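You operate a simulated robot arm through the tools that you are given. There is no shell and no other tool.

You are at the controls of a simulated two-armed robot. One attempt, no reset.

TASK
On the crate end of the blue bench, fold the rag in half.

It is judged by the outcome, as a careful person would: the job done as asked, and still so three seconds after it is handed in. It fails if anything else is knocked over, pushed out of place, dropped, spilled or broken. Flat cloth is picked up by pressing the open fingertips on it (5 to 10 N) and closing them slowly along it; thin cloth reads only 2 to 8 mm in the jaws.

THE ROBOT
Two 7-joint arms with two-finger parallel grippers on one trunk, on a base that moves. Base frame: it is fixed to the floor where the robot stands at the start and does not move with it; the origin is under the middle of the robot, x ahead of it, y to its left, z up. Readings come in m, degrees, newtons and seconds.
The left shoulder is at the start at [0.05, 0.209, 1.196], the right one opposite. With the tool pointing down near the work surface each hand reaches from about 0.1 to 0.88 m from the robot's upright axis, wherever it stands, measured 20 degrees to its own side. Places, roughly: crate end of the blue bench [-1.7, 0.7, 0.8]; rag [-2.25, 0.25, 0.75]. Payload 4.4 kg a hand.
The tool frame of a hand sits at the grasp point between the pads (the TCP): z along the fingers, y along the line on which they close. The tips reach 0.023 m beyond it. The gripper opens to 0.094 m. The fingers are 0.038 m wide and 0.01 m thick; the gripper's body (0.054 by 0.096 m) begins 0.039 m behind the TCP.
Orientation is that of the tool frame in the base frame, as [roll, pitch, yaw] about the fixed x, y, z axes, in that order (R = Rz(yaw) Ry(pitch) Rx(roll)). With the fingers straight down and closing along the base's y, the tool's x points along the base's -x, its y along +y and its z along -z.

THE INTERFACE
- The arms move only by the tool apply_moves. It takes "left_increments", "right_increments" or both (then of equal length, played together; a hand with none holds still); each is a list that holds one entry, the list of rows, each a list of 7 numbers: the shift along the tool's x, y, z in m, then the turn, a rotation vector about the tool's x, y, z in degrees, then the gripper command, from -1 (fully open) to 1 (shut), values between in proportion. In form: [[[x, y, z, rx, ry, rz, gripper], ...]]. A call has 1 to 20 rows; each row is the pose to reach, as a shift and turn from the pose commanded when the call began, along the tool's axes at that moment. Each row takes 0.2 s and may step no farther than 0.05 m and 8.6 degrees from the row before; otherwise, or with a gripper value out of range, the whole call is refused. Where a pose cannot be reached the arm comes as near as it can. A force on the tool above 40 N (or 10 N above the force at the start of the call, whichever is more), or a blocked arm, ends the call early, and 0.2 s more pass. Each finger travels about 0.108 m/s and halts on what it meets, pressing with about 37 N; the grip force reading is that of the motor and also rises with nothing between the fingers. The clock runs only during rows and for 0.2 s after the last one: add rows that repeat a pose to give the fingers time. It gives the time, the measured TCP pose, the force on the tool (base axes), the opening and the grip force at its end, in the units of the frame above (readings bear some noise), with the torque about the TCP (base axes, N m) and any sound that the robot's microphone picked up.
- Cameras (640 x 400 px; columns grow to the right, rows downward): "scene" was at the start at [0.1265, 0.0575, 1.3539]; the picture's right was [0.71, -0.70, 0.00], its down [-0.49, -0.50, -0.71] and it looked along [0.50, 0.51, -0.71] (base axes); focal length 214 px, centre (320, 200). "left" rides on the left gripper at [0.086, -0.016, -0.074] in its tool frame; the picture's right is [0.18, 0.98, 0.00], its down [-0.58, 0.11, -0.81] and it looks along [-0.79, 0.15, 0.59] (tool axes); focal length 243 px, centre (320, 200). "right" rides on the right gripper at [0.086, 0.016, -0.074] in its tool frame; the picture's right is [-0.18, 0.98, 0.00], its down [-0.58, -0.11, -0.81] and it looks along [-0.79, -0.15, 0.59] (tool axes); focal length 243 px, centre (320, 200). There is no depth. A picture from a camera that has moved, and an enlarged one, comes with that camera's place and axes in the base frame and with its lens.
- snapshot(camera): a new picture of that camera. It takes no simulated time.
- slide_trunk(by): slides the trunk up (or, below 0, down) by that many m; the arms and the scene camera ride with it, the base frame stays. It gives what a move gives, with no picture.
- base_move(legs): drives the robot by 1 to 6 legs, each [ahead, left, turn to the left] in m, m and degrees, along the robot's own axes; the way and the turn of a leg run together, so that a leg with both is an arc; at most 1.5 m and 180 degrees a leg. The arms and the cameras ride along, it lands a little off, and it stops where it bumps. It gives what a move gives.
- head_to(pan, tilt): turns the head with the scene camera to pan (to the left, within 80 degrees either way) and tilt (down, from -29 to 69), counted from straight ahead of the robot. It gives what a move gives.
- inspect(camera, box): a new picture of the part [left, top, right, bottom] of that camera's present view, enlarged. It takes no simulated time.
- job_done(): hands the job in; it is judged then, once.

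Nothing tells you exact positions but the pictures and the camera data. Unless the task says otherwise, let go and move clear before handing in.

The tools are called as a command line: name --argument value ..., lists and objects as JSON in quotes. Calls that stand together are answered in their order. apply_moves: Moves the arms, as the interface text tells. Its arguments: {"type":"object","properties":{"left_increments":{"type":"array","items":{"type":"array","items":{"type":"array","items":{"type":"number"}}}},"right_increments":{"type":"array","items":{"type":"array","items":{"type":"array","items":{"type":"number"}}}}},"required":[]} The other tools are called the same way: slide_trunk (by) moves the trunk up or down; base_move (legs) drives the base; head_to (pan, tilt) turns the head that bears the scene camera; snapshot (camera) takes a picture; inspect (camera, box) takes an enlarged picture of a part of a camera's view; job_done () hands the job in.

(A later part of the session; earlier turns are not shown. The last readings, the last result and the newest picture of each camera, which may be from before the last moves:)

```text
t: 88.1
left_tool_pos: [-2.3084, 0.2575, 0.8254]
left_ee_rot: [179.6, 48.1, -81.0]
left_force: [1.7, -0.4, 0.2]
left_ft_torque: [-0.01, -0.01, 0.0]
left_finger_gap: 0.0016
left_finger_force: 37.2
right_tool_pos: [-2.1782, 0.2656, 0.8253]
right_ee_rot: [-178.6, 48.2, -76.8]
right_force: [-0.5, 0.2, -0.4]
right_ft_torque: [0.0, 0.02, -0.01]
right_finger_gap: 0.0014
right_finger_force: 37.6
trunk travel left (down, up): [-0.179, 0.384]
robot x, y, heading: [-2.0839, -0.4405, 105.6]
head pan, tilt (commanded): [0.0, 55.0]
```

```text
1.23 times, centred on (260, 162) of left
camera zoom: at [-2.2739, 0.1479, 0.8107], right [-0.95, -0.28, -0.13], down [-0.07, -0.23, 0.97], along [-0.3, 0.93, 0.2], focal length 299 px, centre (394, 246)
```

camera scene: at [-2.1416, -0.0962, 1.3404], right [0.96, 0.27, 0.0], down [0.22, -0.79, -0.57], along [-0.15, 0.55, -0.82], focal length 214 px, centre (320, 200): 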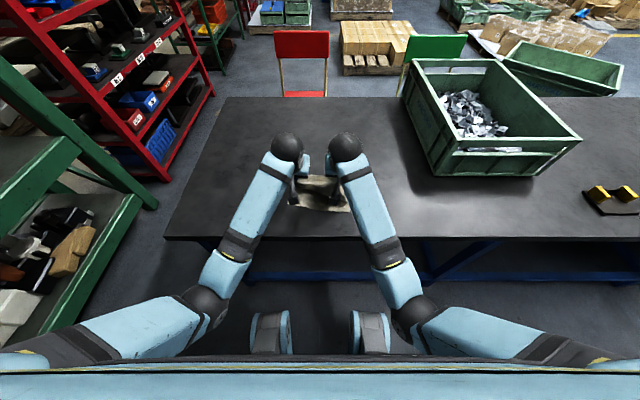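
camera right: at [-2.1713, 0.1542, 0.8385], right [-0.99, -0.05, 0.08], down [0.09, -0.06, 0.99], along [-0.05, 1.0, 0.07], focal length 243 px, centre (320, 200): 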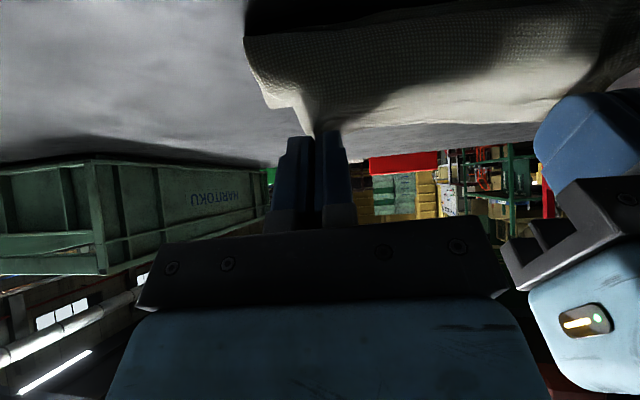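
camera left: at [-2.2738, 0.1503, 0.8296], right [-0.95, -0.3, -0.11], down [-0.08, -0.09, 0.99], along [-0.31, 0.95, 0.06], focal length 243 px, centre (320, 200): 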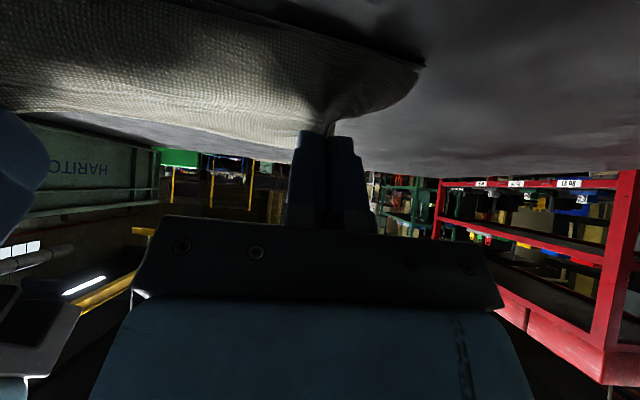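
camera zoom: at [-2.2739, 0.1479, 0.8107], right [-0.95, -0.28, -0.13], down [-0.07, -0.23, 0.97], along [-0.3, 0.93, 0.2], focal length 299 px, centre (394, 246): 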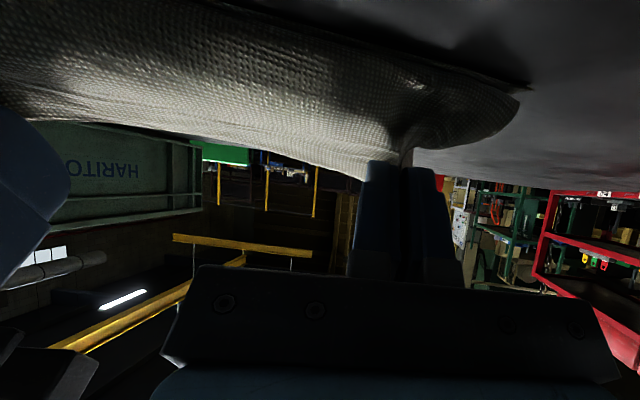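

The tips are well placed, but the upper layer has too much slack: its fold has rolled toward me and a wall of cloth hangs at the near edge. I'll carry the edge back toward the far side to re-lay the far half, then drag it in low over the lower layer so it trails flat.

base_move --legs '[[0.04, -0.004, 0]]'

slide_trunk --by 0.022

base_move --legs '[[0.075, -0.007, 0]]'

snapshot --camera "scene"

inspect --camera "scene" --box '[250, 110, 390, 200]'

snapshot --camera "left"

snapshot --camera "right"

```text
t: 89.0
left_tool_pos: [-2.3162, 0.297, 0.8253]
left_ee_rot: [179.6, 48.0, -81.0]
left_force: [-0.1, 0.5, -0.9]
left_ft_torque: [0.02, -0.04, 0.0]
left_finger_gap: 0.0016
left_finger_force: 37.2
right_tool_pos: [-2.1859, 0.3062, 0.8258]
right_ee_rot: [-178.8, 48.1, -76.7]
right_force: [0.9, -0.2, 0.1]
right_ft_torque: [0.02, 0.0, 0.02]
right_finger_gap: 0.0015
right_finger_force: 37.0
trunk travel left (down, up): [-0.179, 0.384]
robot x, y, heading: [-2.0891, -0.4014, 105.6]
head pan, tilt (commanded): [0.0, 55.0]
```

```text
t: 89.7
left_tool_pos: [-2.3146, 0.2968, 0.8475]
left_ee_rot: [179.6, 48.1, -81.0]
left_force: [0.9, -0.9, -0.3]
left_ft_torque: [0.0, -0.01, 0.0]
left_finger_gap: 0.0019
left_finger_force: 37.5
right_tool_pos: [-2.1856, 0.3044, 0.8482]
right_ee_rot: [-178.6, 48.2, -76.8]
right_force: [-0.9, 1.0, 0.5]
right_ft_torque: [-0.01, -0.02, 0.0]
right_finger_gap: 0.0017
right_finger_force: 37.3
trunk travel left (down, up): [-0.201, 0.362]
robot x, y, heading: [-2.0921, -0.402, 105.5]
head pan, tilt (commanded): [0.0, 55.0]
```

```text
t: 90.7
left_tool_pos: [-2.3288, 0.3695, 0.8473]
left_ee_rot: [179.6, 48.0, -80.9]
left_force: [0.6, -0.2, -0.2]
left_ft_torque: [0.0, -0.04, 0.0]
left_finger_gap: 0.0015
left_finger_force: 37.1
right_tool_pos: [-2.1978, 0.3778, 0.8479]
right_ee_rot: [-178.7, 48.1, -76.7]
right_force: [0.2, 0.3, -0.6]
right_ft_torque: [-0.01, 0.02, -0.03]
right_finger_gap: 0.0017
right_finger_force: 37.5
trunk travel left (down, up): [-0.201, 0.362]
robot x, y, heading: [-2.1021, -0.3251, 105.9]
head pan, tilt (commanded): [0.0, 55.0]
```

```text
taken
camera scene: at [-2.1384, -0.1936, 1.2663], right [0.96, 0.27, 0.0], down [0.22, -0.79, -0.57], along [-0.15, 0.55, -0.82], focal length 214 px, centre (320, 200)
```

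scene: 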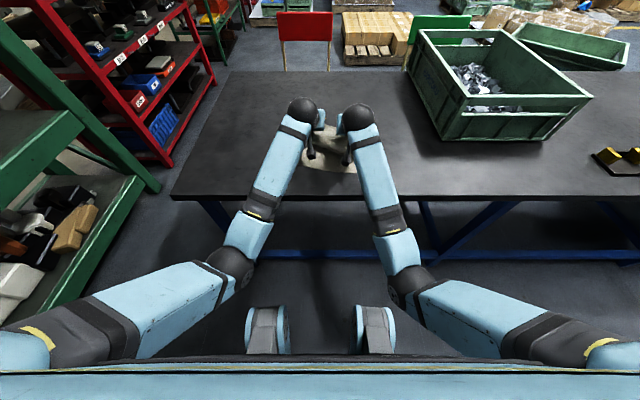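

```text
4.44 times, centred on (320, 155) of scene
camera zoom: at [-2.1384, -0.1936, 1.2663], right [0.96, 0.27, 0.0], down [0.22, -0.79, -0.57], along [-0.15, 0.55, -0.82], focal length 953 px, centre (320, 400)
```

zoom: 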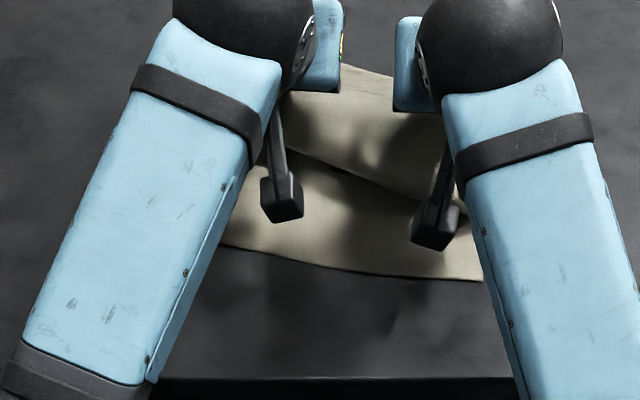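

```text
taken
camera left: at [-2.294, 0.2605, 0.8319], right [-0.95, -0.28, -0.13], down [-0.07, -0.23, 0.97], along [-0.3, 0.93, 0.19], focal length 243 px, centre (320, 200)
```

left: 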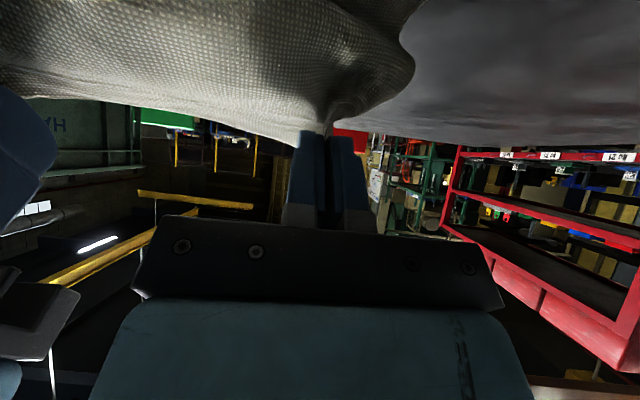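

```text
taken
camera right: at [-2.1892, 0.2653, 0.8338], right [-0.99, -0.09, 0.12], down [0.14, -0.19, 0.97], along [-0.06, 0.98, 0.2], focal length 243 px, centre (320, 200)
```

right: 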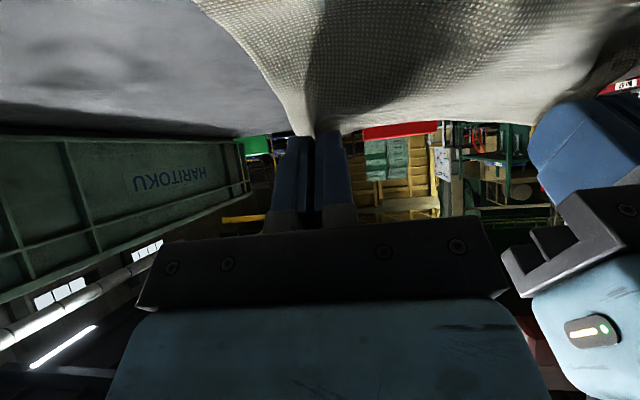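

The lower layer is visible again with its near edge unmoved. I'll raise the hands to take up the slack so the cloth hangs straight from the fold line, and check.

slide_trunk --by 0.035

inspect --camera "scene" --box '[250, 110, 390, 200]'

snapshot --camera "left"

snapshot --camera "right"

```text
t: 91.5
left_tool_pos: [-2.3282, 0.3699, 0.8816]
left_ee_rot: [179.6, 48.1, -81.0]
left_force: [-0.2, -0.3, 0.2]
left_ft_torque: [0.03, -0.01, 0.01]
left_finger_gap: 0.002
left_finger_force: 36.4
right_tool_pos: [-2.1993, 0.3779, 0.8831]
right_ee_rot: [-178.8, 48.3, -76.7]
right_force: [-0.2, 0.0, 0.1]
right_ft_torque: [-0.02, 0.01, -0.03]
right_finger_gap: 0.0016
right_finger_force: 37.4
trunk travel left (down, up): [-0.236, 0.327]
robot x, y, heading: [-2.1013, -0.3309, 105.6]
head pan, tilt (commanded): [0.0, 55.0]
```

```text
4.44 times, centred on (320, 155) of scene
camera zoom: at [-2.1384, -0.1941, 1.3014], right [0.96, 0.27, 0.0], down [0.22, -0.79, -0.57], along [-0.15, 0.55, -0.82], focal length 953 px, centre (320, 400)
```

zoom: 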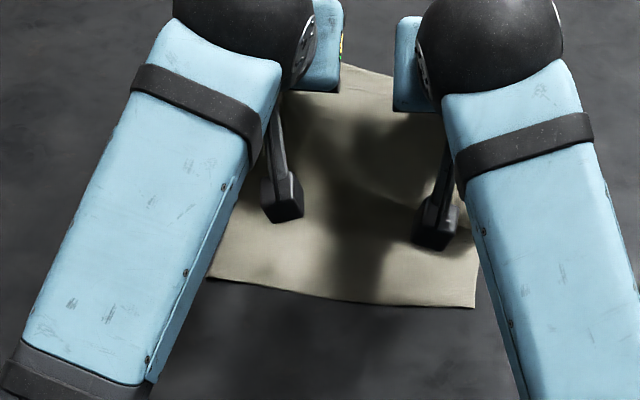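

```text
taken
camera left: at [-2.2939, 0.2602, 0.8672], right [-0.95, -0.28, -0.13], down [-0.07, -0.23, 0.97], along [-0.3, 0.93, 0.2], focal length 243 px, centre (320, 200)
```

left: 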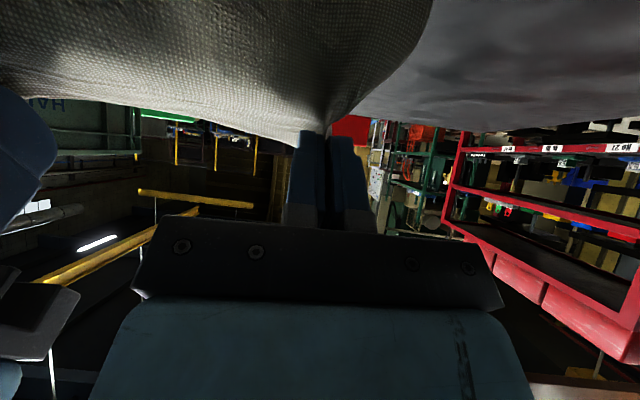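

```text
taken
camera right: at [-2.1892, 0.265, 0.8691], right [-0.99, -0.09, 0.12], down [0.14, -0.19, 0.97], along [-0.06, 0.98, 0.2], focal length 243 px, centre (320, 200)
```

right: 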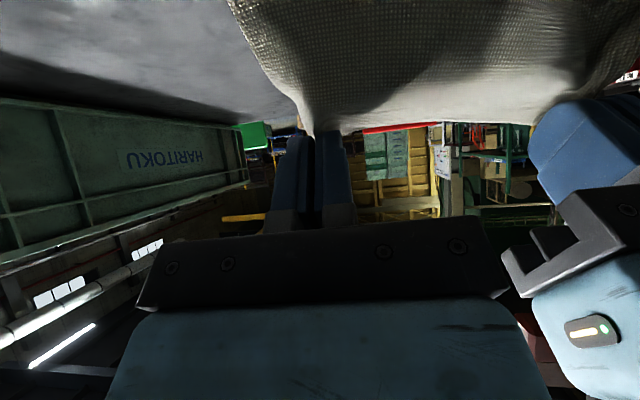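

The cloth now hangs straight from about the middle line, and the near edge lies from (-2.348, 0.249) to (-2.153, 0.275). I'll follow the proper page-turning arc with base-back and trunk-down steps so the layer lies down without slack.

base_move --legs '[[-0.0445, 0.0065, 0]]'

slide_trunk --by -0.018

base_move --legs '[[-0.0198, 0.0029, 0]]'

slide_trunk --by -0.017

base_move --legs '[[-0.0168, 0.0024, 0]]'

inspect --camera "scene" --box '[250, 110, 390, 200]'

inspect --camera "right" --box '[200, 0, 640, 275]'

inspect --camera "left" --box '[0, 0, 520, 325]'

```text
t: 92.4
left_tool_pos: [-2.3218, 0.3253, 0.8837]
left_ee_rot: [179.6, 48.1, -80.9]
left_force: [1.1, -1.1, 0.3]
left_ft_torque: [-0.02, 0.0, 0.0]
left_finger_gap: 0.0018
left_finger_force: 36.3
right_tool_pos: [-2.1924, 0.3326, 0.8843]
right_ee_rot: [-178.7, 48.2, -76.7]
right_force: [-1.5, -0.1, 0.5]
right_ft_torque: [0.0, 0.0, 0.0]
right_finger_gap: 0.0015
right_finger_force: 36.8
trunk travel left (down, up): [-0.236, 0.327]
robot x, y, heading: [-2.0987, -0.3744, 105.7]
head pan, tilt (commanded): [0.0, 55.0]
```

```text
t: 93.0
left_tool_pos: [-2.3229, 0.3258, 0.8648]
left_ee_rot: [179.5, 48.1, -81.0]
left_force: [-0.1, -0.3, -0.2]
left_ft_torque: [0.01, 0.01, 0.02]
left_finger_gap: 0.0018
left_finger_force: 37.5
right_tool_pos: [-2.1921, 0.334, 0.8653]
right_ee_rot: [-178.7, 48.1, -76.7]
right_force: [0.6, -0.6, 0.1]
right_ft_torque: [0.01, 0.04, 0.0]
right_finger_gap: 0.0015
right_finger_force: 37.1
trunk travel left (down, up): [-0.218, 0.345]
robot x, y, heading: [-2.0949, -0.3707, 105.6]
head pan, tilt (commanded): [0.0, 55.0]
```

```text
t: 93.8
left_tool_pos: [-2.3199, 0.3051, 0.8649]
left_ee_rot: [179.6, 48.2, -81.0]
left_force: [1.4, -0.6, -0.1]
left_ft_torque: [0.01, 0.0, 0.0]
left_finger_gap: 0.0017
left_finger_force: 36.5
right_tool_pos: [-2.1899, 0.314, 0.8667]
right_ee_rot: [-178.6, 48.2, -76.6]
right_force: [0.2, -0.5, 1.2]
right_ft_torque: [0.01, 0.03, 0.01]
right_finger_gap: 0.0014
right_finger_force: 36.7
trunk travel left (down, up): [-0.218, 0.345]
robot x, y, heading: [-2.0962, -0.3923, 105.9]
head pan, tilt (commanded): [0.0, 55.0]
```

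```text
t: 94.5
left_tool_pos: [-2.32, 0.3048, 0.8482]
left_ee_rot: [179.6, 48.0, -80.9]
left_force: [0.3, -0.4, 0.1]
left_ft_torque: [0.04, 0.0, 0.01]
left_finger_gap: 0.0018
left_finger_force: 36.1
right_tool_pos: [-2.1903, 0.3134, 0.8477]
right_ee_rot: [-178.7, 48.3, -76.7]
right_force: [-0.2, -0.2, 0.6]
right_ft_torque: [0.02, 0.02, 0.01]
right_finger_gap: 0.0016
right_finger_force: 37.5
trunk travel left (down, up): [-0.201, 0.362]
robot x, y, heading: [-2.0966, -0.3863, 105.5]
head pan, tilt (commanded): [0.0, 55.0]
```

```text
t: 95.2
left_tool_pos: [-2.3175, 0.2884, 0.8481]
left_ee_rot: [179.7, 48.1, -81.0]
left_force: [0.7, -0.8, 0.3]
left_ft_torque: [-0.02, -0.02, 0.04]
left_finger_gap: 0.0016
left_finger_force: 36.8
right_tool_pos: [-2.1883, 0.2976, 0.8488]
right_ee_rot: [-178.6, 48.1, -76.7]
right_force: [-0.1, 0.3, 0.1]
right_ft_torque: [0.02, -0.01, 0.0]
right_finger_gap: 0.0015
right_finger_force: 36.9
trunk travel left (down, up): [-0.201, 0.362]
robot x, y, heading: [-2.0924, -0.4068, 105.4]
head pan, tilt (commanded): [0.0, 55.0]
```

```text
4.44 times, centred on (320, 155) of scene
camera zoom: at [-2.1278, -0.2755, 1.2666], right [0.96, 0.27, 0.0], down [0.22, -0.79, -0.57], along [-0.15, 0.55, -0.82], focal length 953 px, centre (320, 400)
```

zoom: 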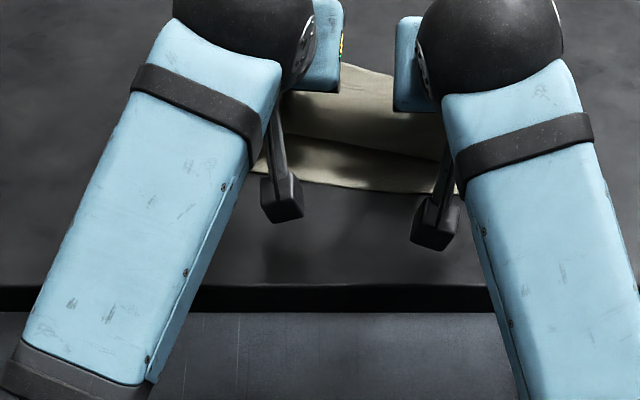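

```text
1.45 times, centred on (420, 138) of right
camera zoom: at [-2.1785, 0.1841, 0.8349], right [-0.99, -0.09, 0.12], down [0.14, -0.19, 0.97], along [-0.06, 0.98, 0.2], focal length 353 px, centre (174, 291)
```

zoom: 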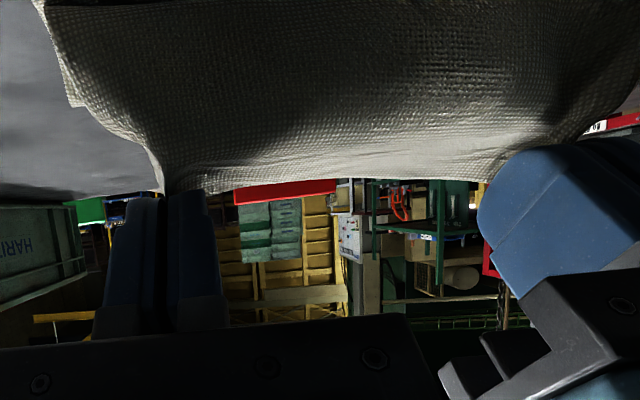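

```text
1.23 times, centred on (260, 162) of left
camera zoom: at [-2.2832, 0.1793, 0.8331], right [-0.95, -0.28, -0.13], down [-0.07, -0.23, 0.97], along [-0.3, 0.93, 0.2], focal length 299 px, centre (394, 246)
```

zoom: 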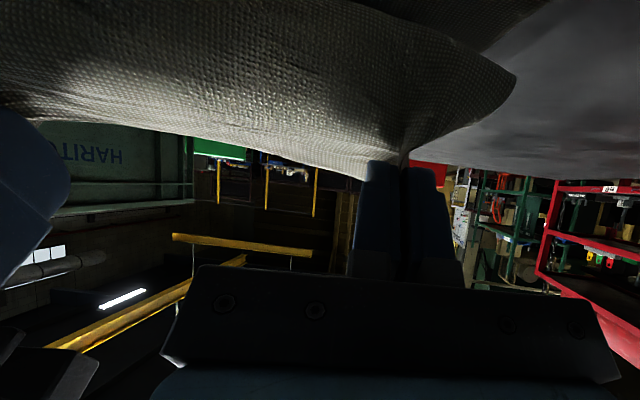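

The cloth is stiff enough that with only 48° of tilt it still bends into an S near the fingertips. I'll tilt the hands further toward 72° at a greater height, pivoting about the wrist and lowering the trunk between steps, so the held strip points up rather than forward.

apply_moves --left_increments '[[[-0.0093, 0, -0.0007, 0.1, -2.7, 0, 1], [-0.0186, 0, -0.0014, 0.1, -5.4, 0, 1], [-0.0279, 0, -0.002, 0.2, -8, 0, 1], [-0.0279, 0, -0.002, 0.2, -8, 0, 1]]]' --right_increments '[[[-0.0093, 0, -0.0007, -0.3, -2.7, 0, 1], [-0.0186, 0, -0.0014, -0.6, -5.4, 0, 1], [-0.0279, 0, -0.002, -0.9, -8, 0, 1], [-0.0279, 0, -0.002, -0.9, -8, 0, 1]]]'

slide_trunk --by -0.02

snapshot --camera "scene"

inspect --camera "right" --box '[200, 0, 640, 275]'

```text
t: 96.2
left_tool_pos: [-2.3212, 0.3058, 0.8693]
left_ee_rot: [179.7, 56.2, -81.1]
left_force: [0.9, 0.0, 0.0]
left_ft_torque: [0.0, -0.03, 0.01]
left_finger_gap: 0.0013
left_finger_force: 37.3
right_tool_pos: [-2.1912, 0.3135, 0.8705]
right_ee_rot: [-179.5, 56.1, -76.5]
right_force: [1.0, 0.1, -1.1]
right_ft_torque: [-0.01, -0.02, 0.0]
right_finger_gap: 0.0012
right_finger_force: 36.9
trunk travel left (down, up): [-0.201, 0.362]
robot x, y, heading: [-2.0945, -0.4064, 105.0]
head pan, tilt (commanded): [0.0, 55.0]
```

```text
t: 96.9
left_tool_pos: [-2.3201, 0.3046, 0.8496]
left_ee_rot: [179.7, 56.1, -81.1]
left_force: [-0.2, 0.5, -0.1]
left_ft_torque: [-0.02, -0.04, -0.02]
left_finger_gap: 0.0016
left_finger_force: 36.7
right_tool_pos: [-2.1912, 0.3139, 0.8492]
right_ee_rot: [-179.3, 56.3, -76.6]
right_force: [0.8, 0.2, 0.8]
right_ft_torque: [0.01, -0.02, -0.01]
right_finger_gap: 0.0017
right_finger_force: 37.1
trunk travel left (down, up): [-0.181, 0.382]
robot x, y, heading: [-2.0919, -0.4087, 105.6]
head pan, tilt (commanded): [0.0, 55.0]
```

```text
taken
camera scene: at [-2.1278, -0.2751, 1.2465], right [0.96, 0.27, 0.0], down [0.22, -0.79, -0.57], along [-0.15, 0.55, -0.82], focal length 214 px, centre (320, 200)
```

scene: 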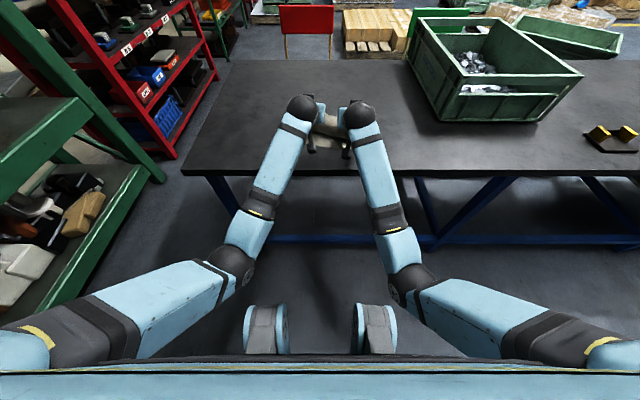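

```text
1.45 times, centred on (420, 138) of right
camera zoom: at [-2.1812, 0.2038, 0.8208], right [-0.98, -0.12, 0.15], down [0.18, -0.31, 0.93], along [-0.07, 0.94, 0.33], focal length 353 px, centre (174, 291)
```

zoom: 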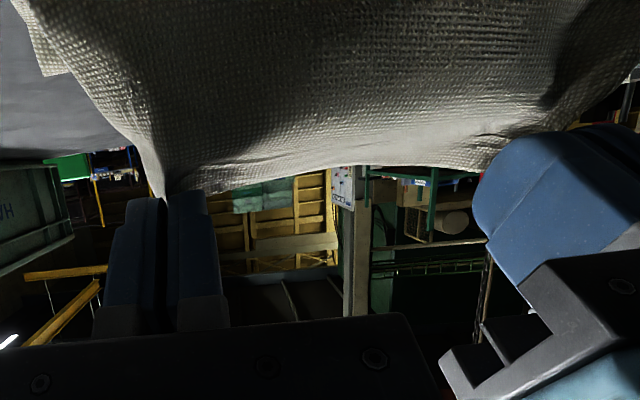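

Tilt is now 56° with no forces. I'll continue with two more tilt steps, lowering the trunk after each.

apply_moves --left_increments '[[[-0.0093, 0, -0.0007, 0, -2.7, 0, 1], [-0.0186, 0, -0.0014, 0.1, -5.4, 0, 1], [-0.0279, 0, -0.002, 0.2, -8, 0, 1], [-0.0279, 0, -0.002, 0.2, -8, 0, 1]]]' --right_increments '[[[-0.0093, 0, -0.0007, -0.2, -2.7, 0, 1], [-0.0186, 0, -0.0014, -0.3, -5.4, 0, 1], [-0.0279, 0, -0.002, -0.5, -8, 0, 1], [-0.0279, 0, -0.002, -0.5, -8, 0, 1]]]'

slide_trunk --by -0.022

apply_moves --left_increments '[[[-0.0093, 0, -0.0007, 0, -2.7, 0, 1], [-0.0186, 0, -0.0014, 0, -5.4, 0, 1], [-0.0279, 0, -0.002, 0.1, -8, 0, 1], [-0.0279, 0, -0.002, 0.1, -8, 0, 1]]]' --right_increments '[[[-0.0093, 0, -0.0007, 0, -2.7, 0, 1], [-0.0186, 0, -0.0014, -0.1, -5.4, 0, 1], [-0.0279, 0, -0.002, -0.2, -8, 0, 1], [-0.0279, 0, -0.002, -0.2, -8, 0, 1]]]'

slide_trunk --by -0.012

inspect --camera "scene" --box '[250, 80, 390, 170]'

inspect --camera "right" --box '[200, 0, 640, 275]'

snapshot --camera "left"

```text
t: 97.9
left_tool_pos: [-2.3226, 0.319, 0.8723]
left_ee_rot: [180.0, 64.2, -81.0]
left_force: [-0.3, 0.3, -0.6]
left_ft_torque: [0.04, -0.02, 0.01]
left_finger_gap: 0.0018
left_finger_force: 37.3
right_tool_pos: [-2.1939, 0.3269, 0.8743]
right_ee_rot: [-179.8, 64.1, -76.3]
right_force: [0.7, 0.6, -0.1]
right_ft_torque: [-0.01, -0.01, -0.01]
right_finger_gap: 0.0015
right_finger_force: 37.3
trunk travel left (down, up): [-0.181, 0.382]
robot x, y, heading: [-2.0939, -0.409, 105.5]
head pan, tilt (commanded): [0.0, 55.0]
```

```text
t: 98.6
left_tool_pos: [-2.3227, 0.319, 0.8523]
left_ee_rot: [179.9, 64.1, -81.1]
left_force: [-0.3, -1.1, 0.5]
left_ft_torque: [-0.02, 0.02, -0.05]
left_finger_gap: 0.0017
left_finger_force: 37.0
right_tool_pos: [-2.1941, 0.3272, 0.8525]
right_ee_rot: [-179.8, 64.3, -76.4]
right_force: [0.1, -0.8, -0.7]
right_ft_torque: [0.0, -0.02, -0.03]
right_finger_gap: 0.0017
right_finger_force: 37.2
trunk travel left (down, up): [-0.159, 0.404]
robot x, y, heading: [-2.0945, -0.4097, 105.7]
head pan, tilt (commanded): [0.0, 55.0]
```

```text
t: 99.6
left_tool_pos: [-2.3241, 0.3291, 0.8783]
left_ee_rot: [180.0, 72.1, -81.1]
left_force: [-0.4, -0.6, 0.2]
left_ft_torque: [0.0, -0.01, -0.01]
left_finger_gap: 0.0017
left_finger_force: 37.2
right_tool_pos: [-2.1966, 0.3362, 0.8775]
right_ee_rot: [-180.0, 72.2, -76.4]
right_force: [-0.2, -0.8, 0.4]
right_ft_torque: [-0.04, -0.01, 0.03]
right_finger_gap: 0.0016
right_finger_force: 36.4
trunk travel left (down, up): [-0.159, 0.404]
robot x, y, heading: [-2.0907, -0.4097, 105.3]
head pan, tilt (commanded): [0.0, 55.0]
```

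```text
t: 100.2
left_tool_pos: [-2.3243, 0.3293, 0.8649]
left_ee_rot: [179.9, 72.1, -81.1]
left_force: [-0.1, -0.2, 0.1]
left_ft_torque: [0.0, 0.0, 0.0]
left_finger_gap: 0.0015
left_finger_force: 36.8
right_tool_pos: [-2.1976, 0.3379, 0.8655]
right_ee_rot: [179.9, 72.2, -76.4]
right_force: [0.2, 0.5, 0.7]
right_ft_torque: [0.01, -0.01, -0.03]
right_finger_gap: 0.0016
right_finger_force: 37.0
trunk travel left (down, up): [-0.147, 0.416]
robot x, y, heading: [-2.0949, -0.4085, 105.5]
head pan, tilt (commanded): [0.0, 55.0]
```

```text
4.44 times, centred on (320, 125) of scene
camera zoom: at [-2.1278, -0.2751, 1.2125], right [0.96, 0.27, 0.0], down [0.22, -0.79, -0.57], along [-0.15, 0.55, -0.82], focal length 953 px, centre (320, 533)
```

zoom: 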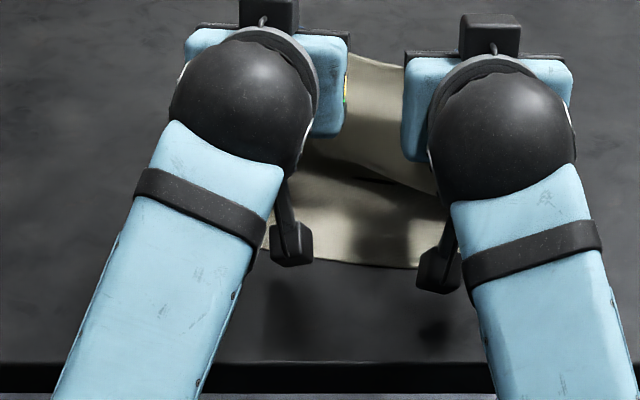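

```text
1.45 times, centred on (420, 138) of right
camera zoom: at [-2.1887, 0.2394, 0.807], right [-0.97, -0.18, 0.18], down [0.24, -0.55, 0.8], along [-0.05, 0.82, 0.57], focal length 353 px, centre (174, 291)
```

zoom: 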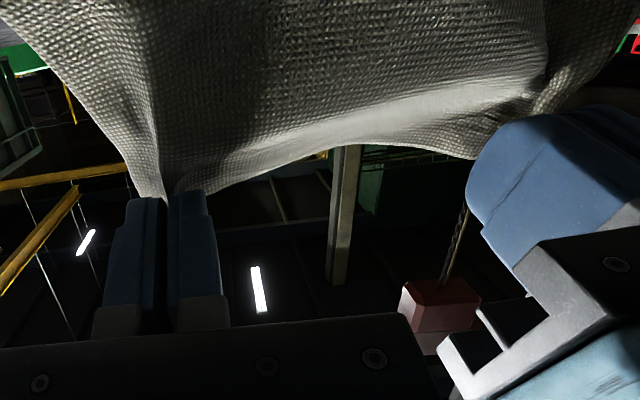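

```text
taken
camera left: at [-2.2933, 0.2355, 0.8064], right [-0.96, -0.21, -0.18], down [-0.02, -0.6, 0.8], along [-0.27, 0.77, 0.57], focal length 243 px, centre (320, 200)
```

left: 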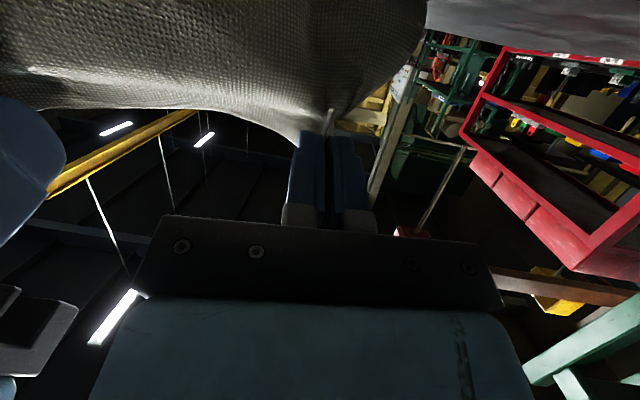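

The hands are now at 72° tilt and the held strip points nearly straight up, so on release it should roll over toward me. By my geometry the edge will land on the near edge if I release about 3 cm further forward, so I'll move there and look.

base_move --legs '[[0.0275, -0.004, 0]]'

slide_trunk --by -0.008

inspect --camera "scene" --box '[250, 90, 390, 180]'

inspect --camera "right" --box '[200, 0, 640, 275]'

inspect --camera "left" --box '[0, 0, 520, 325]'

```text
t: 101.0
left_tool_pos: [-2.3286, 0.358, 0.8656]
left_ee_rot: [-180.0, 72.0, -81.1]
left_force: [0.1, -0.3, -0.2]
left_ft_torque: [-0.01, 0.03, 0.04]
left_finger_gap: 0.0017
left_finger_force: 37.1
right_tool_pos: [-2.201, 0.3643, 0.8647]
right_ee_rot: [-180.0, 72.1, -76.3]
right_force: [-0.3, 0.6, 0.4]
right_ft_torque: [-0.02, 0.01, 0.01]
right_finger_gap: 0.0017
right_finger_force: 36.6
trunk travel left (down, up): [-0.147, 0.416]
robot x, y, heading: [-2.0961, -0.3823, 106.0]
head pan, tilt (commanded): [0.0, 55.0]
```

```text
t: 101.6
left_tool_pos: [-2.3275, 0.3582, 0.8568]
left_ee_rot: [-180.0, 72.1, -81.1]
left_force: [0.1, 0.2, -0.2]
left_ft_torque: [-0.01, 0.01, 0.0]
left_finger_gap: 0.0018
left_finger_force: 37.0
right_tool_pos: [-2.2004, 0.3644, 0.8569]
right_ee_rot: [-180.0, 72.2, -76.2]
right_force: [0.5, 0.3, -0.3]
right_ft_torque: [-0.04, 0.02, 0.0]
right_finger_gap: 0.0015
right_finger_force: 36.8
trunk travel left (down, up): [-0.139, 0.424]
robot x, y, heading: [-2.0938, -0.3821, 105.4]
head pan, tilt (commanded): [0.0, 55.0]
```

```text
4.44 times, centred on (320, 135) of scene
camera zoom: at [-2.1316, -0.2467, 1.2045], right [0.96, 0.27, 0.0], down [0.22, -0.79, -0.57], along [-0.15, 0.55, -0.82], focal length 953 px, centre (320, 489)
```

zoom: 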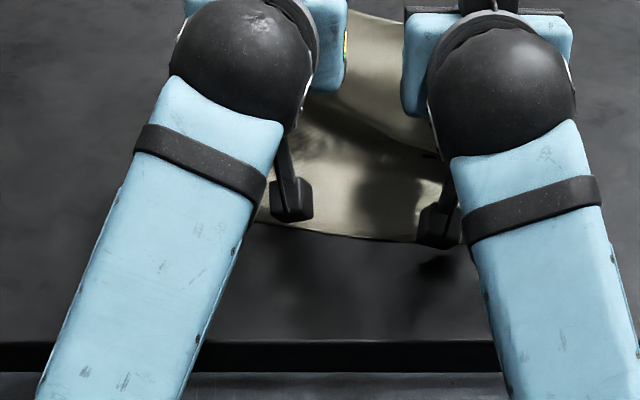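

```text
1.45 times, centred on (420, 138) of right
camera zoom: at [-2.1925, 0.2676, 0.7988], right [-0.97, -0.18, 0.18], down [0.24, -0.55, 0.8], along [-0.05, 0.82, 0.57], focal length 353 px, centre (174, 291)
```

zoom: 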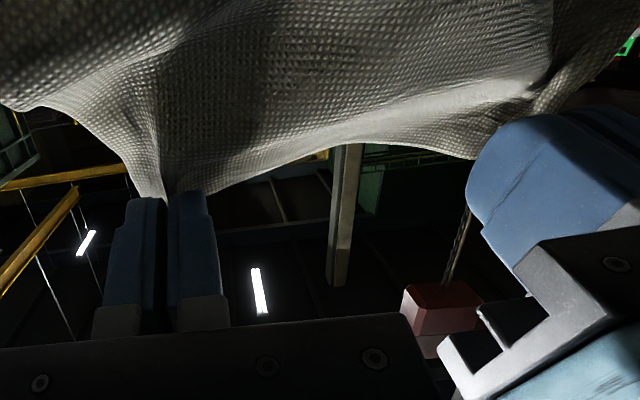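

```text
1.23 times, centred on (260, 162) of left
camera zoom: at [-2.2972, 0.2637, 0.7981], right [-0.96, -0.21, -0.18], down [-0.02, -0.6, 0.8], along [-0.27, 0.77, 0.57], focal length 299 px, centre (394, 246)
```

zoom: 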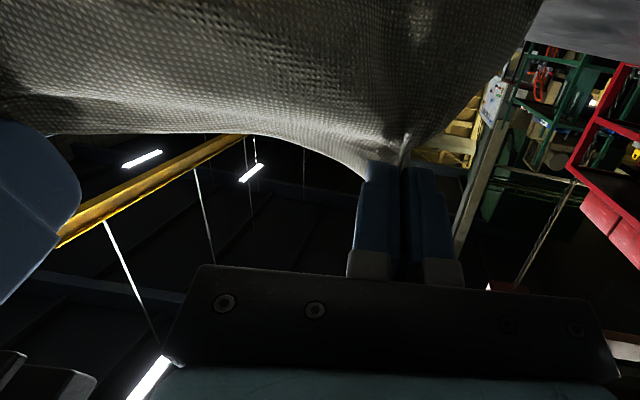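

The strip points up and slightly toward me, ready to roll over. I'll now loosen the grip just a little (about 3 mm gap) and see whether the cloth stays or slips.

apply_moves --left_increments '[[[0, 0, 0, 0, 0, 0, 0.96], [0, 0, 0, 0, 0, 0, 0.94]]]' --right_increments '[[[0, 0, 0, 0, 0, 0, 0.96], [0, 0, 0, 0, 0, 0, 0.94]]]'

inspect --camera "scene" --box '[250, 90, 390, 180]'

inspect --camera "right" --box '[200, 0, 640, 275]'

inspect --camera "left" --box '[0, 0, 520, 325]'

```text
t: 102.2
left_tool_pos: [-2.3289, 0.3579, 0.8581]
left_ee_rot: [-180.0, 72.1, -81.1]
left_force: [1.2, 0.5, -0.7]
left_ft_torque: [-0.03, -0.01, -0.03]
left_finger_gap: 0.003
left_finger_force: 0.2
right_tool_pos: [-2.2012, 0.3643, 0.8578]
right_ee_rot: [180.0, 72.3, -76.3]
right_force: [0.0, 0.0, 1.2]
right_ft_torque: [-0.01, -0.01, -0.04]
right_finger_gap: 0.0026
right_finger_force: 0.1
trunk travel left (down, up): [-0.139, 0.424]
robot x, y, heading: [-2.0953, -0.3823, 105.7]
head pan, tilt (commanded): [0.0, 55.0]
```

```text
4.44 times, centred on (320, 135) of scene
camera zoom: at [-2.1317, -0.2466, 1.2045], right [0.96, 0.27, 0.0], down [0.22, -0.79, -0.57], along [-0.15, 0.55, -0.82], focal length 953 px, centre (320, 489)
```

zoom: 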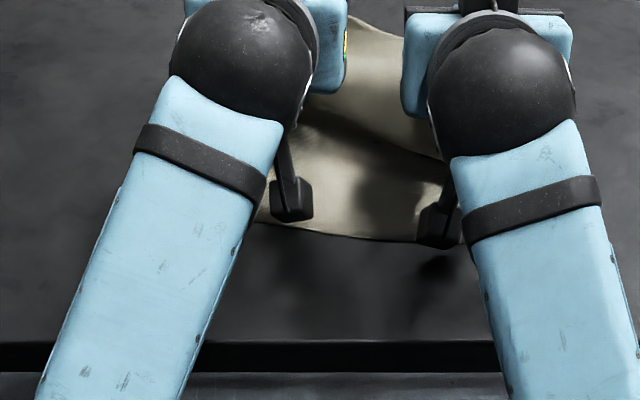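

```text
1.45 times, centred on (420, 138) of right
camera zoom: at [-2.1926, 0.2677, 0.7987], right [-0.97, -0.18, 0.18], down [0.24, -0.55, 0.8], along [-0.05, 0.82, 0.57], focal length 353 px, centre (174, 291)
```

zoom: 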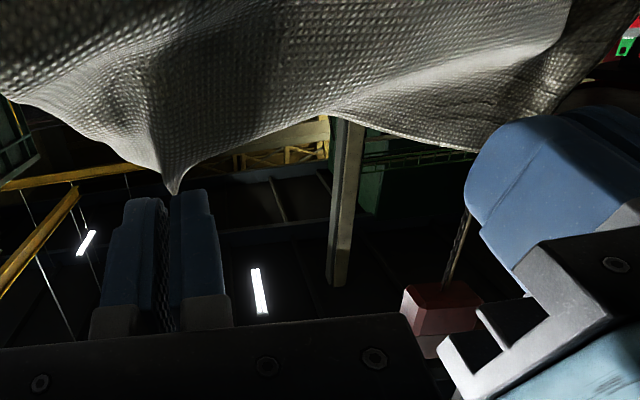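

```text
1.23 times, centred on (260, 162) of left
camera zoom: at [-2.2972, 0.2638, 0.7982], right [-0.96, -0.21, -0.17], down [-0.02, -0.6, 0.8], along [-0.27, 0.77, 0.57], focal length 299 px, centre (394, 246)
```

zoom: 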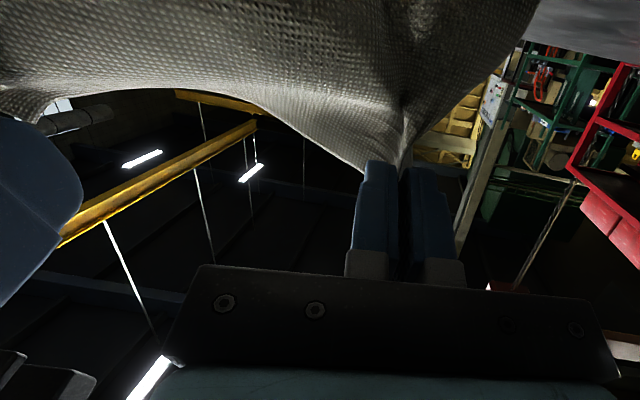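

The right pinch is already slipping off its fingertips while the left still holds. I'll finish the release now in one motion: draw both hands back toward me along the finger direction while opening, so the edge is pulled over toward the near side.

apply_moves --left_increments '[[[0, 0, -0.035, 0, 0, 0, 0.94], [0, 0, -0.075, 0, 0, 0, 0.9], [0, 0, -0.08, 0, 0, 0, 0.6], [0, 0, -0.08, 0, 0, 0, 0.3]]]' --right_increments '[[[0, 0, -0.035, 0, 0, 0, 0.94], [0, 0, -0.075, 0, 0, 0, 0.9], [0, 0, -0.08, 0, 0, 0, 0.6], [0, 0, -0.08, 0, 0, 0, 0.3]]]'

inspect --camera "scene" --box '[250, 90, 390, 180]'

snapshot --camera "right"

snapshot --camera "left"

```text
t: 103.4
left_tool_pos: [-2.3284, 0.2874, 0.9009]
left_ee_rot: [175.8, 73.2, -84.5]
left_force: [0.4, 0.1, -0.9]
left_ft_torque: [0.02, -0.01, -0.01]
left_finger_gap: 0.0328
left_finger_force: 0.0
right_tool_pos: [-2.1737, 0.3166, 0.9236]
right_ee_rot: [-170.3, 75.3, -67.9]
right_force: [0.5, 0.1, 0.0]
right_ft_torque: [-0.05, 0.0, -0.01]
right_finger_gap: 0.0331
right_finger_force: 0.1
trunk travel left (down, up): [-0.139, 0.424]
robot x, y, heading: [-2.0966, -0.3776, 105.6]
head pan, tilt (commanded): [0.0, 55.0]
stopped in row 4 (right hand): the arm was blocked; the commanded pose is now the measured one
```

```text
4.44 times, centred on (320, 135) of scene
camera zoom: at [-2.132, -0.2461, 1.2118], right [0.96, 0.27, 0.0], down [0.22, -0.79, -0.57], along [-0.15, 0.55, -0.82], focal length 953 px, centre (320, 489)
```

zoom: 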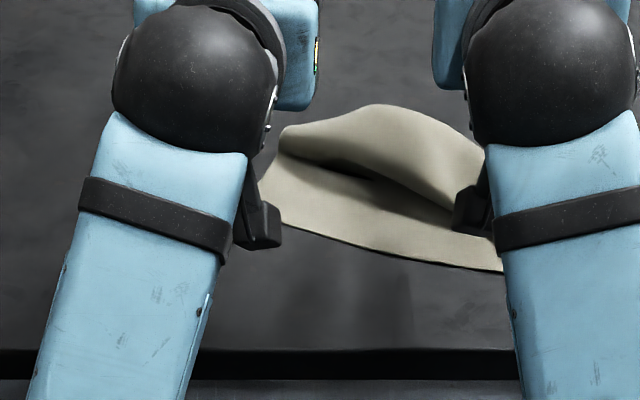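

```text
taken
camera right: at [-2.1666, 0.2237, 0.8582], right [-0.98, -0.17, 0.14], down [0.21, -0.6, 0.77], along [-0.05, 0.78, 0.63], focal length 243 px, centre (320, 200)
```

right: 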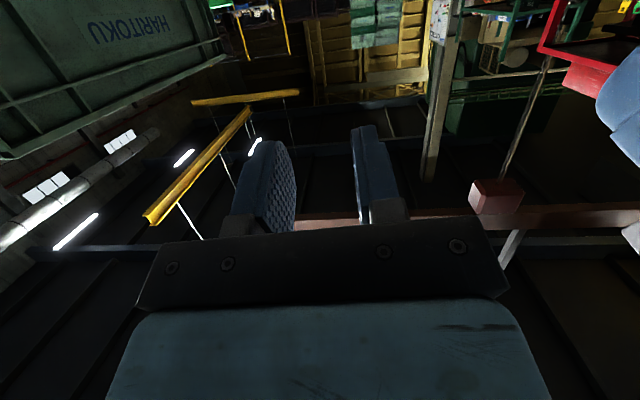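

```text
taken
camera left: at [-2.2976, 0.1949, 0.8385], right [-0.96, -0.22, -0.16], down [0.01, -0.61, 0.79], along [-0.27, 0.76, 0.59], focal length 243 px, centre (320, 200)
```

left: 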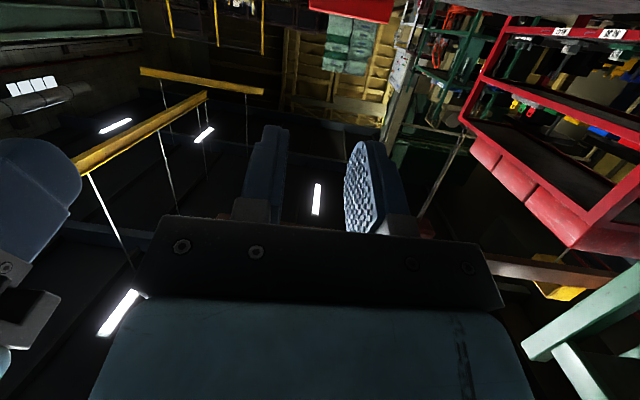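

The cloth is released and seems to have rolled over: a bulging fold on the far side with a layer lying on top. I'll raise the trunk to clear the hands and then get a better look.

slide_trunk --by 0.12

inspect --camera "scene" --box '[250, 90, 390, 180]'

snapshot --camera "scene"

```text
t: 104.9
left_tool_pos: [-2.328, 0.2872, 1.0144]
left_ee_rot: [176.0, 73.2, -84.3]
left_force: [-0.6, -0.3, -0.3]
left_ft_torque: [-0.04, 0.0, -0.03]
left_finger_gap: 0.0328
left_finger_force: 0.0
right_tool_pos: [-2.1721, 0.3144, 1.0419]
right_ee_rot: [-170.5, 76.2, -68.1]
right_force: [-0.5, 0.7, 0.3]
right_ft_torque: [0.01, -0.01, 0.0]
right_finger_gap: 0.0328
right_finger_force: 0.1
trunk travel left (down, up): [-0.259, 0.304]
robot x, y, heading: [-2.0956, -0.3811, 105.7]
head pan, tilt (commanded): [0.0, 55.0]
```

```text
4.44 times, centred on (320, 135) of scene
camera zoom: at [-2.1317, -0.2464, 1.3244], right [0.96, 0.27, 0.0], down [0.22, -0.79, -0.57], along [-0.15, 0.55, -0.82], focal length 953 px, centre (320, 489)
```

zoom: 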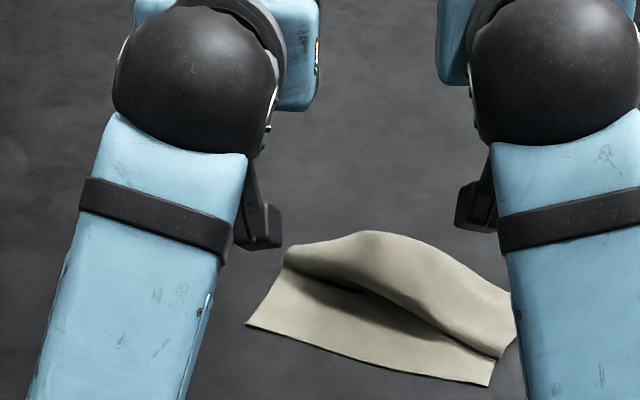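

```text
taken
camera scene: at [-2.1317, -0.2464, 1.3244], right [0.96, 0.27, 0.0], down [0.22, -0.79, -0.57], along [-0.15, 0.55, -0.82], focal length 214 px, centre (320, 200)
```

scene: 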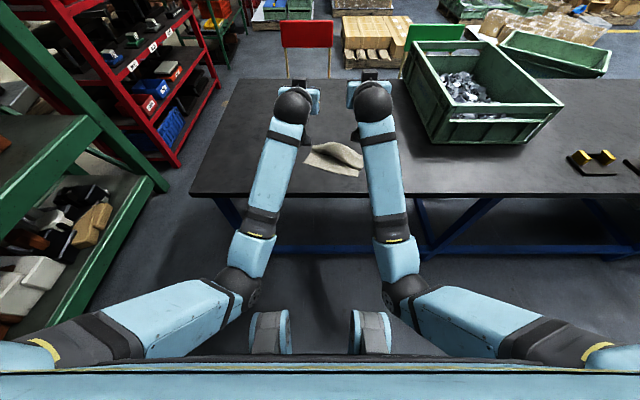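

I see the rag with a raised roll along its far half. I'll move both hands outward, up and back to vertical, out of the camera's way.

apply_moves --left_increments '[[[-0.01, 0.025, 0, 0, 7, 0, 0], [-0.02, 0.05, 0, 0, 14, 0, 0], [-0.03, 0.075, 0, 0, 21, 0, 0], [-0.04, 0.1, 0, 0, 28, 0, 0], [-0.05, 0.125, 0, 0, 35, 0, 0], [-0.05, 0.15, 0, 0, 42, 0, 0], [-0.05, 0.17, 0, 0, 49, 0, 0], [-0.05, 0.18, 0, 0, 56, 0, 0], [-0.05, 0.18, 0, 0, 63, 0, 0], [-0.05, 0.18, 0, 0, 70, 0, 0]]]' --right_increments '[[[-0.01, -0.025, 0, 0, 7, 0, 0], [-0.02, -0.05, 0, 0, 14, 0, 0], [-0.03, -0.075, 0, 0, 21, 0, 0], [-0.04, -0.1, 0, 0, 28, 0, 0], [-0.05, -0.125, 0, 0, 35, 0, 0], [-0.05, -0.15, 0, 0, 42, 0, 0], [-0.05, -0.17, 0, 0, 49, 0, 0], [-0.05, -0.18, 0, 0, 56, 0, 0], [-0.05, -0.18, 0, 0, 63, 0, 0], [-0.05, -0.18, 0, 0, 70, 0, 0]]]'

snapshot --camera "scene"

inspect --camera "scene" --box '[270, 110, 400, 200]'

```text
t: 107.1
left_tool_pos: [-2.5202, 0.2962, 1.051]
left_ee_rot: [179.0, 3.3, -80.8]
left_force: [-0.4, 0.1, -0.5]
left_ft_torque: [-0.02, -0.01, -0.02]
left_finger_gap: 0.0468
left_finger_force: 0.1
left hand out of reach, approached as far as the arm can: row 9, 10
right_tool_pos: [-1.9905, 0.4071, 1.0788]
right_ee_rot: [-177.8, 6.4, -77.0]
right_force: [0.6, 1.1, -0.9]
right_ft_torque: [-0.01, 0.03, 0.03]
right_finger_gap: 0.0471
right_finger_force: 0.1
right hand out of reach, approached as far as the arm can: row 9, 10
trunk travel left (down, up): [-0.259, 0.304]
robot x, y, heading: [-2.0952, -0.3832, 105.8]
head pan, tilt (commanded): [0.0, 55.0]
```

```text
taken
camera scene: at [-2.131, -0.2461, 1.3243], right [0.96, 0.27, 0.0], down [0.22, -0.79, -0.57], along [-0.16, 0.55, -0.82], focal length 214 px, centre (320, 200)
```

scene: 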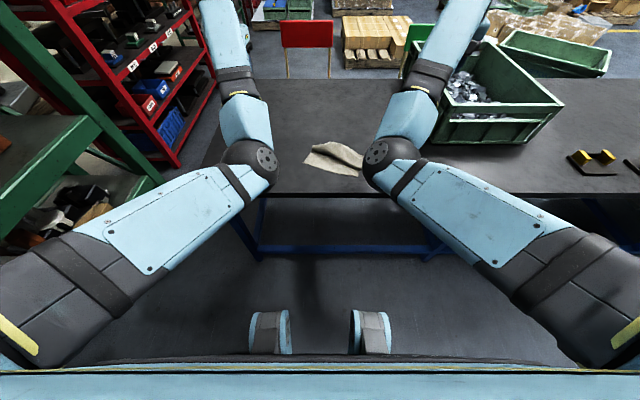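

```text
4.44 times, centred on (335, 155) of scene
camera zoom: at [-2.131, -0.2461, 1.3243], right [0.96, 0.27, 0.0], down [0.22, -0.79, -0.57], along [-0.16, 0.55, -0.82], focal length 953 px, centre (253, 400)
```

zoom: 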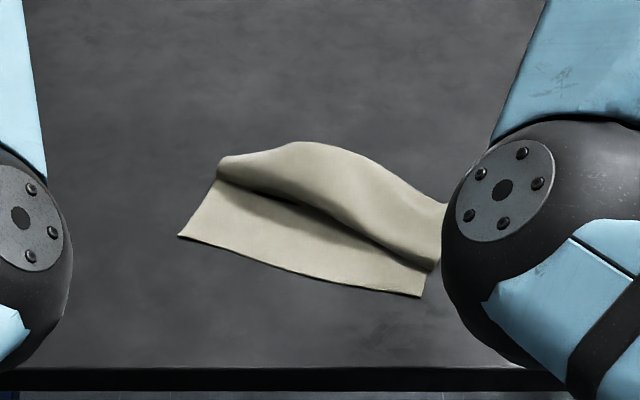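

The arms swung to an elbow-forward posture, and the rag seems to have a rolled bulge over its far half. I'll raise the trunk to look more steeply down on it and understand how the layers lie.

slide_trunk --by 0.28

snapshot --camera "scene"

inspect --camera "scene" --box '[280, 150, 400, 225]'

snapshot --camera "left"

snapshot --camera "right"

```text
t: 109.9
left_tool_pos: [-2.5197, 0.2963, 1.3319]
left_ee_rot: [178.8, 3.3, -80.6]
left_force: [-0.3, 0.1, -0.2]
left_ft_torque: [0.01, -0.02, 0.0]
left_finger_gap: 0.0469
left_finger_force: 0.1
right_tool_pos: [-1.9906, 0.4067, 1.3599]
right_ee_rot: [-177.7, 6.6, -77.2]
right_force: [-0.4, -0.1, 0.2]
right_ft_torque: [-0.01, 0.01, -0.03]
right_finger_gap: 0.0471
right_finger_force: 0.0
trunk travel left (down, up): [-0.539, 0.024]
robot x, y, heading: [-2.0986, -0.3789, 105.4]
head pan, tilt (commanded): [0.0, 55.0]
```

```text
taken
camera scene: at [-2.1317, -0.2465, 1.6044], right [0.96, 0.27, 0.0], down [0.22, -0.79, -0.57], along [-0.15, 0.55, -0.82], focal length 214 px, centre (320, 200)
```

scene: 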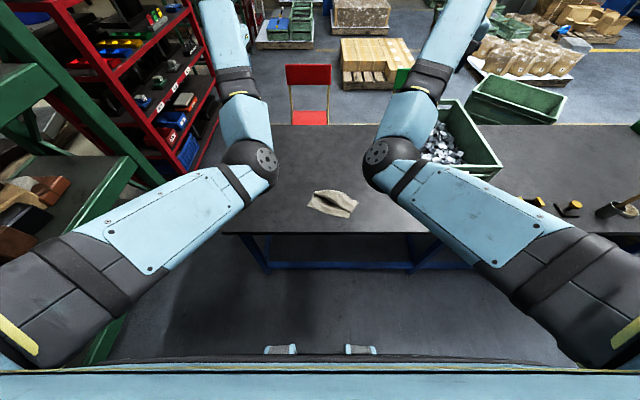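

```text
5.33 times, centred on (340, 188) of scene
camera zoom: at [-2.1317, -0.2465, 1.6044], right [0.96, 0.27, 0.0], down [0.22, -0.79, -0.57], along [-0.15, 0.55, -0.82], focal length 1144 px, centre (213, 267)
```

zoom: 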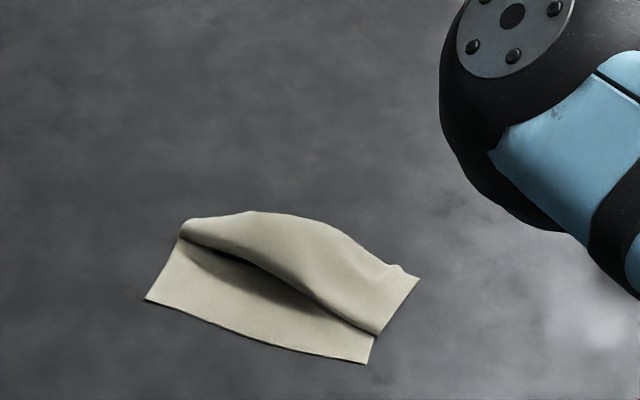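

```text
taken
camera left: at [-2.4878, 0.2097, 1.4001], right [-0.94, -0.34, 0.01], down [-0.18, 0.51, 0.84], along [-0.29, 0.79, -0.54], focal length 243 px, centre (320, 200)
```

left: 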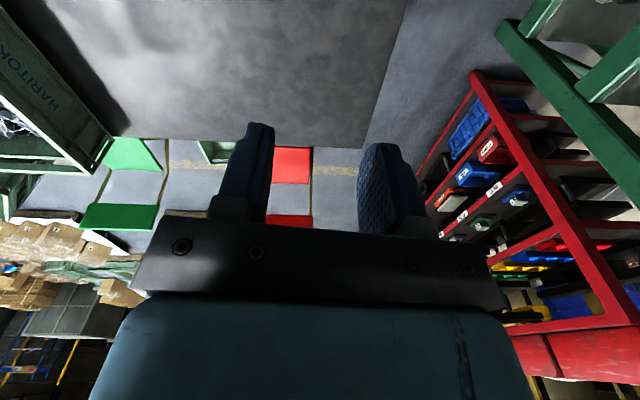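

```text
taken
camera right: at [-1.9872, 0.3116, 1.4242], right [-1.0, -0.04, -0.02], down [-0.03, 0.49, 0.87], along [-0.02, 0.87, -0.49], focal length 243 px, centre (320, 200)
```

right: 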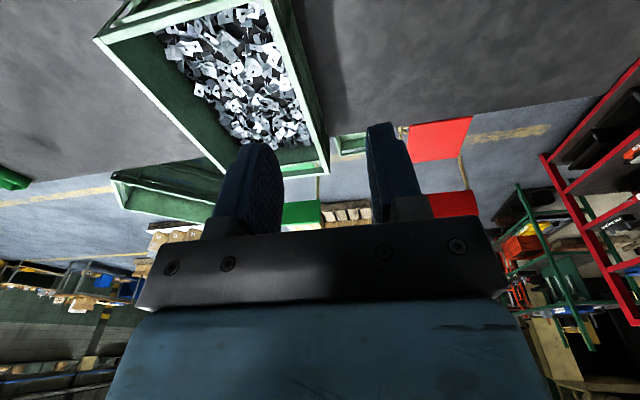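

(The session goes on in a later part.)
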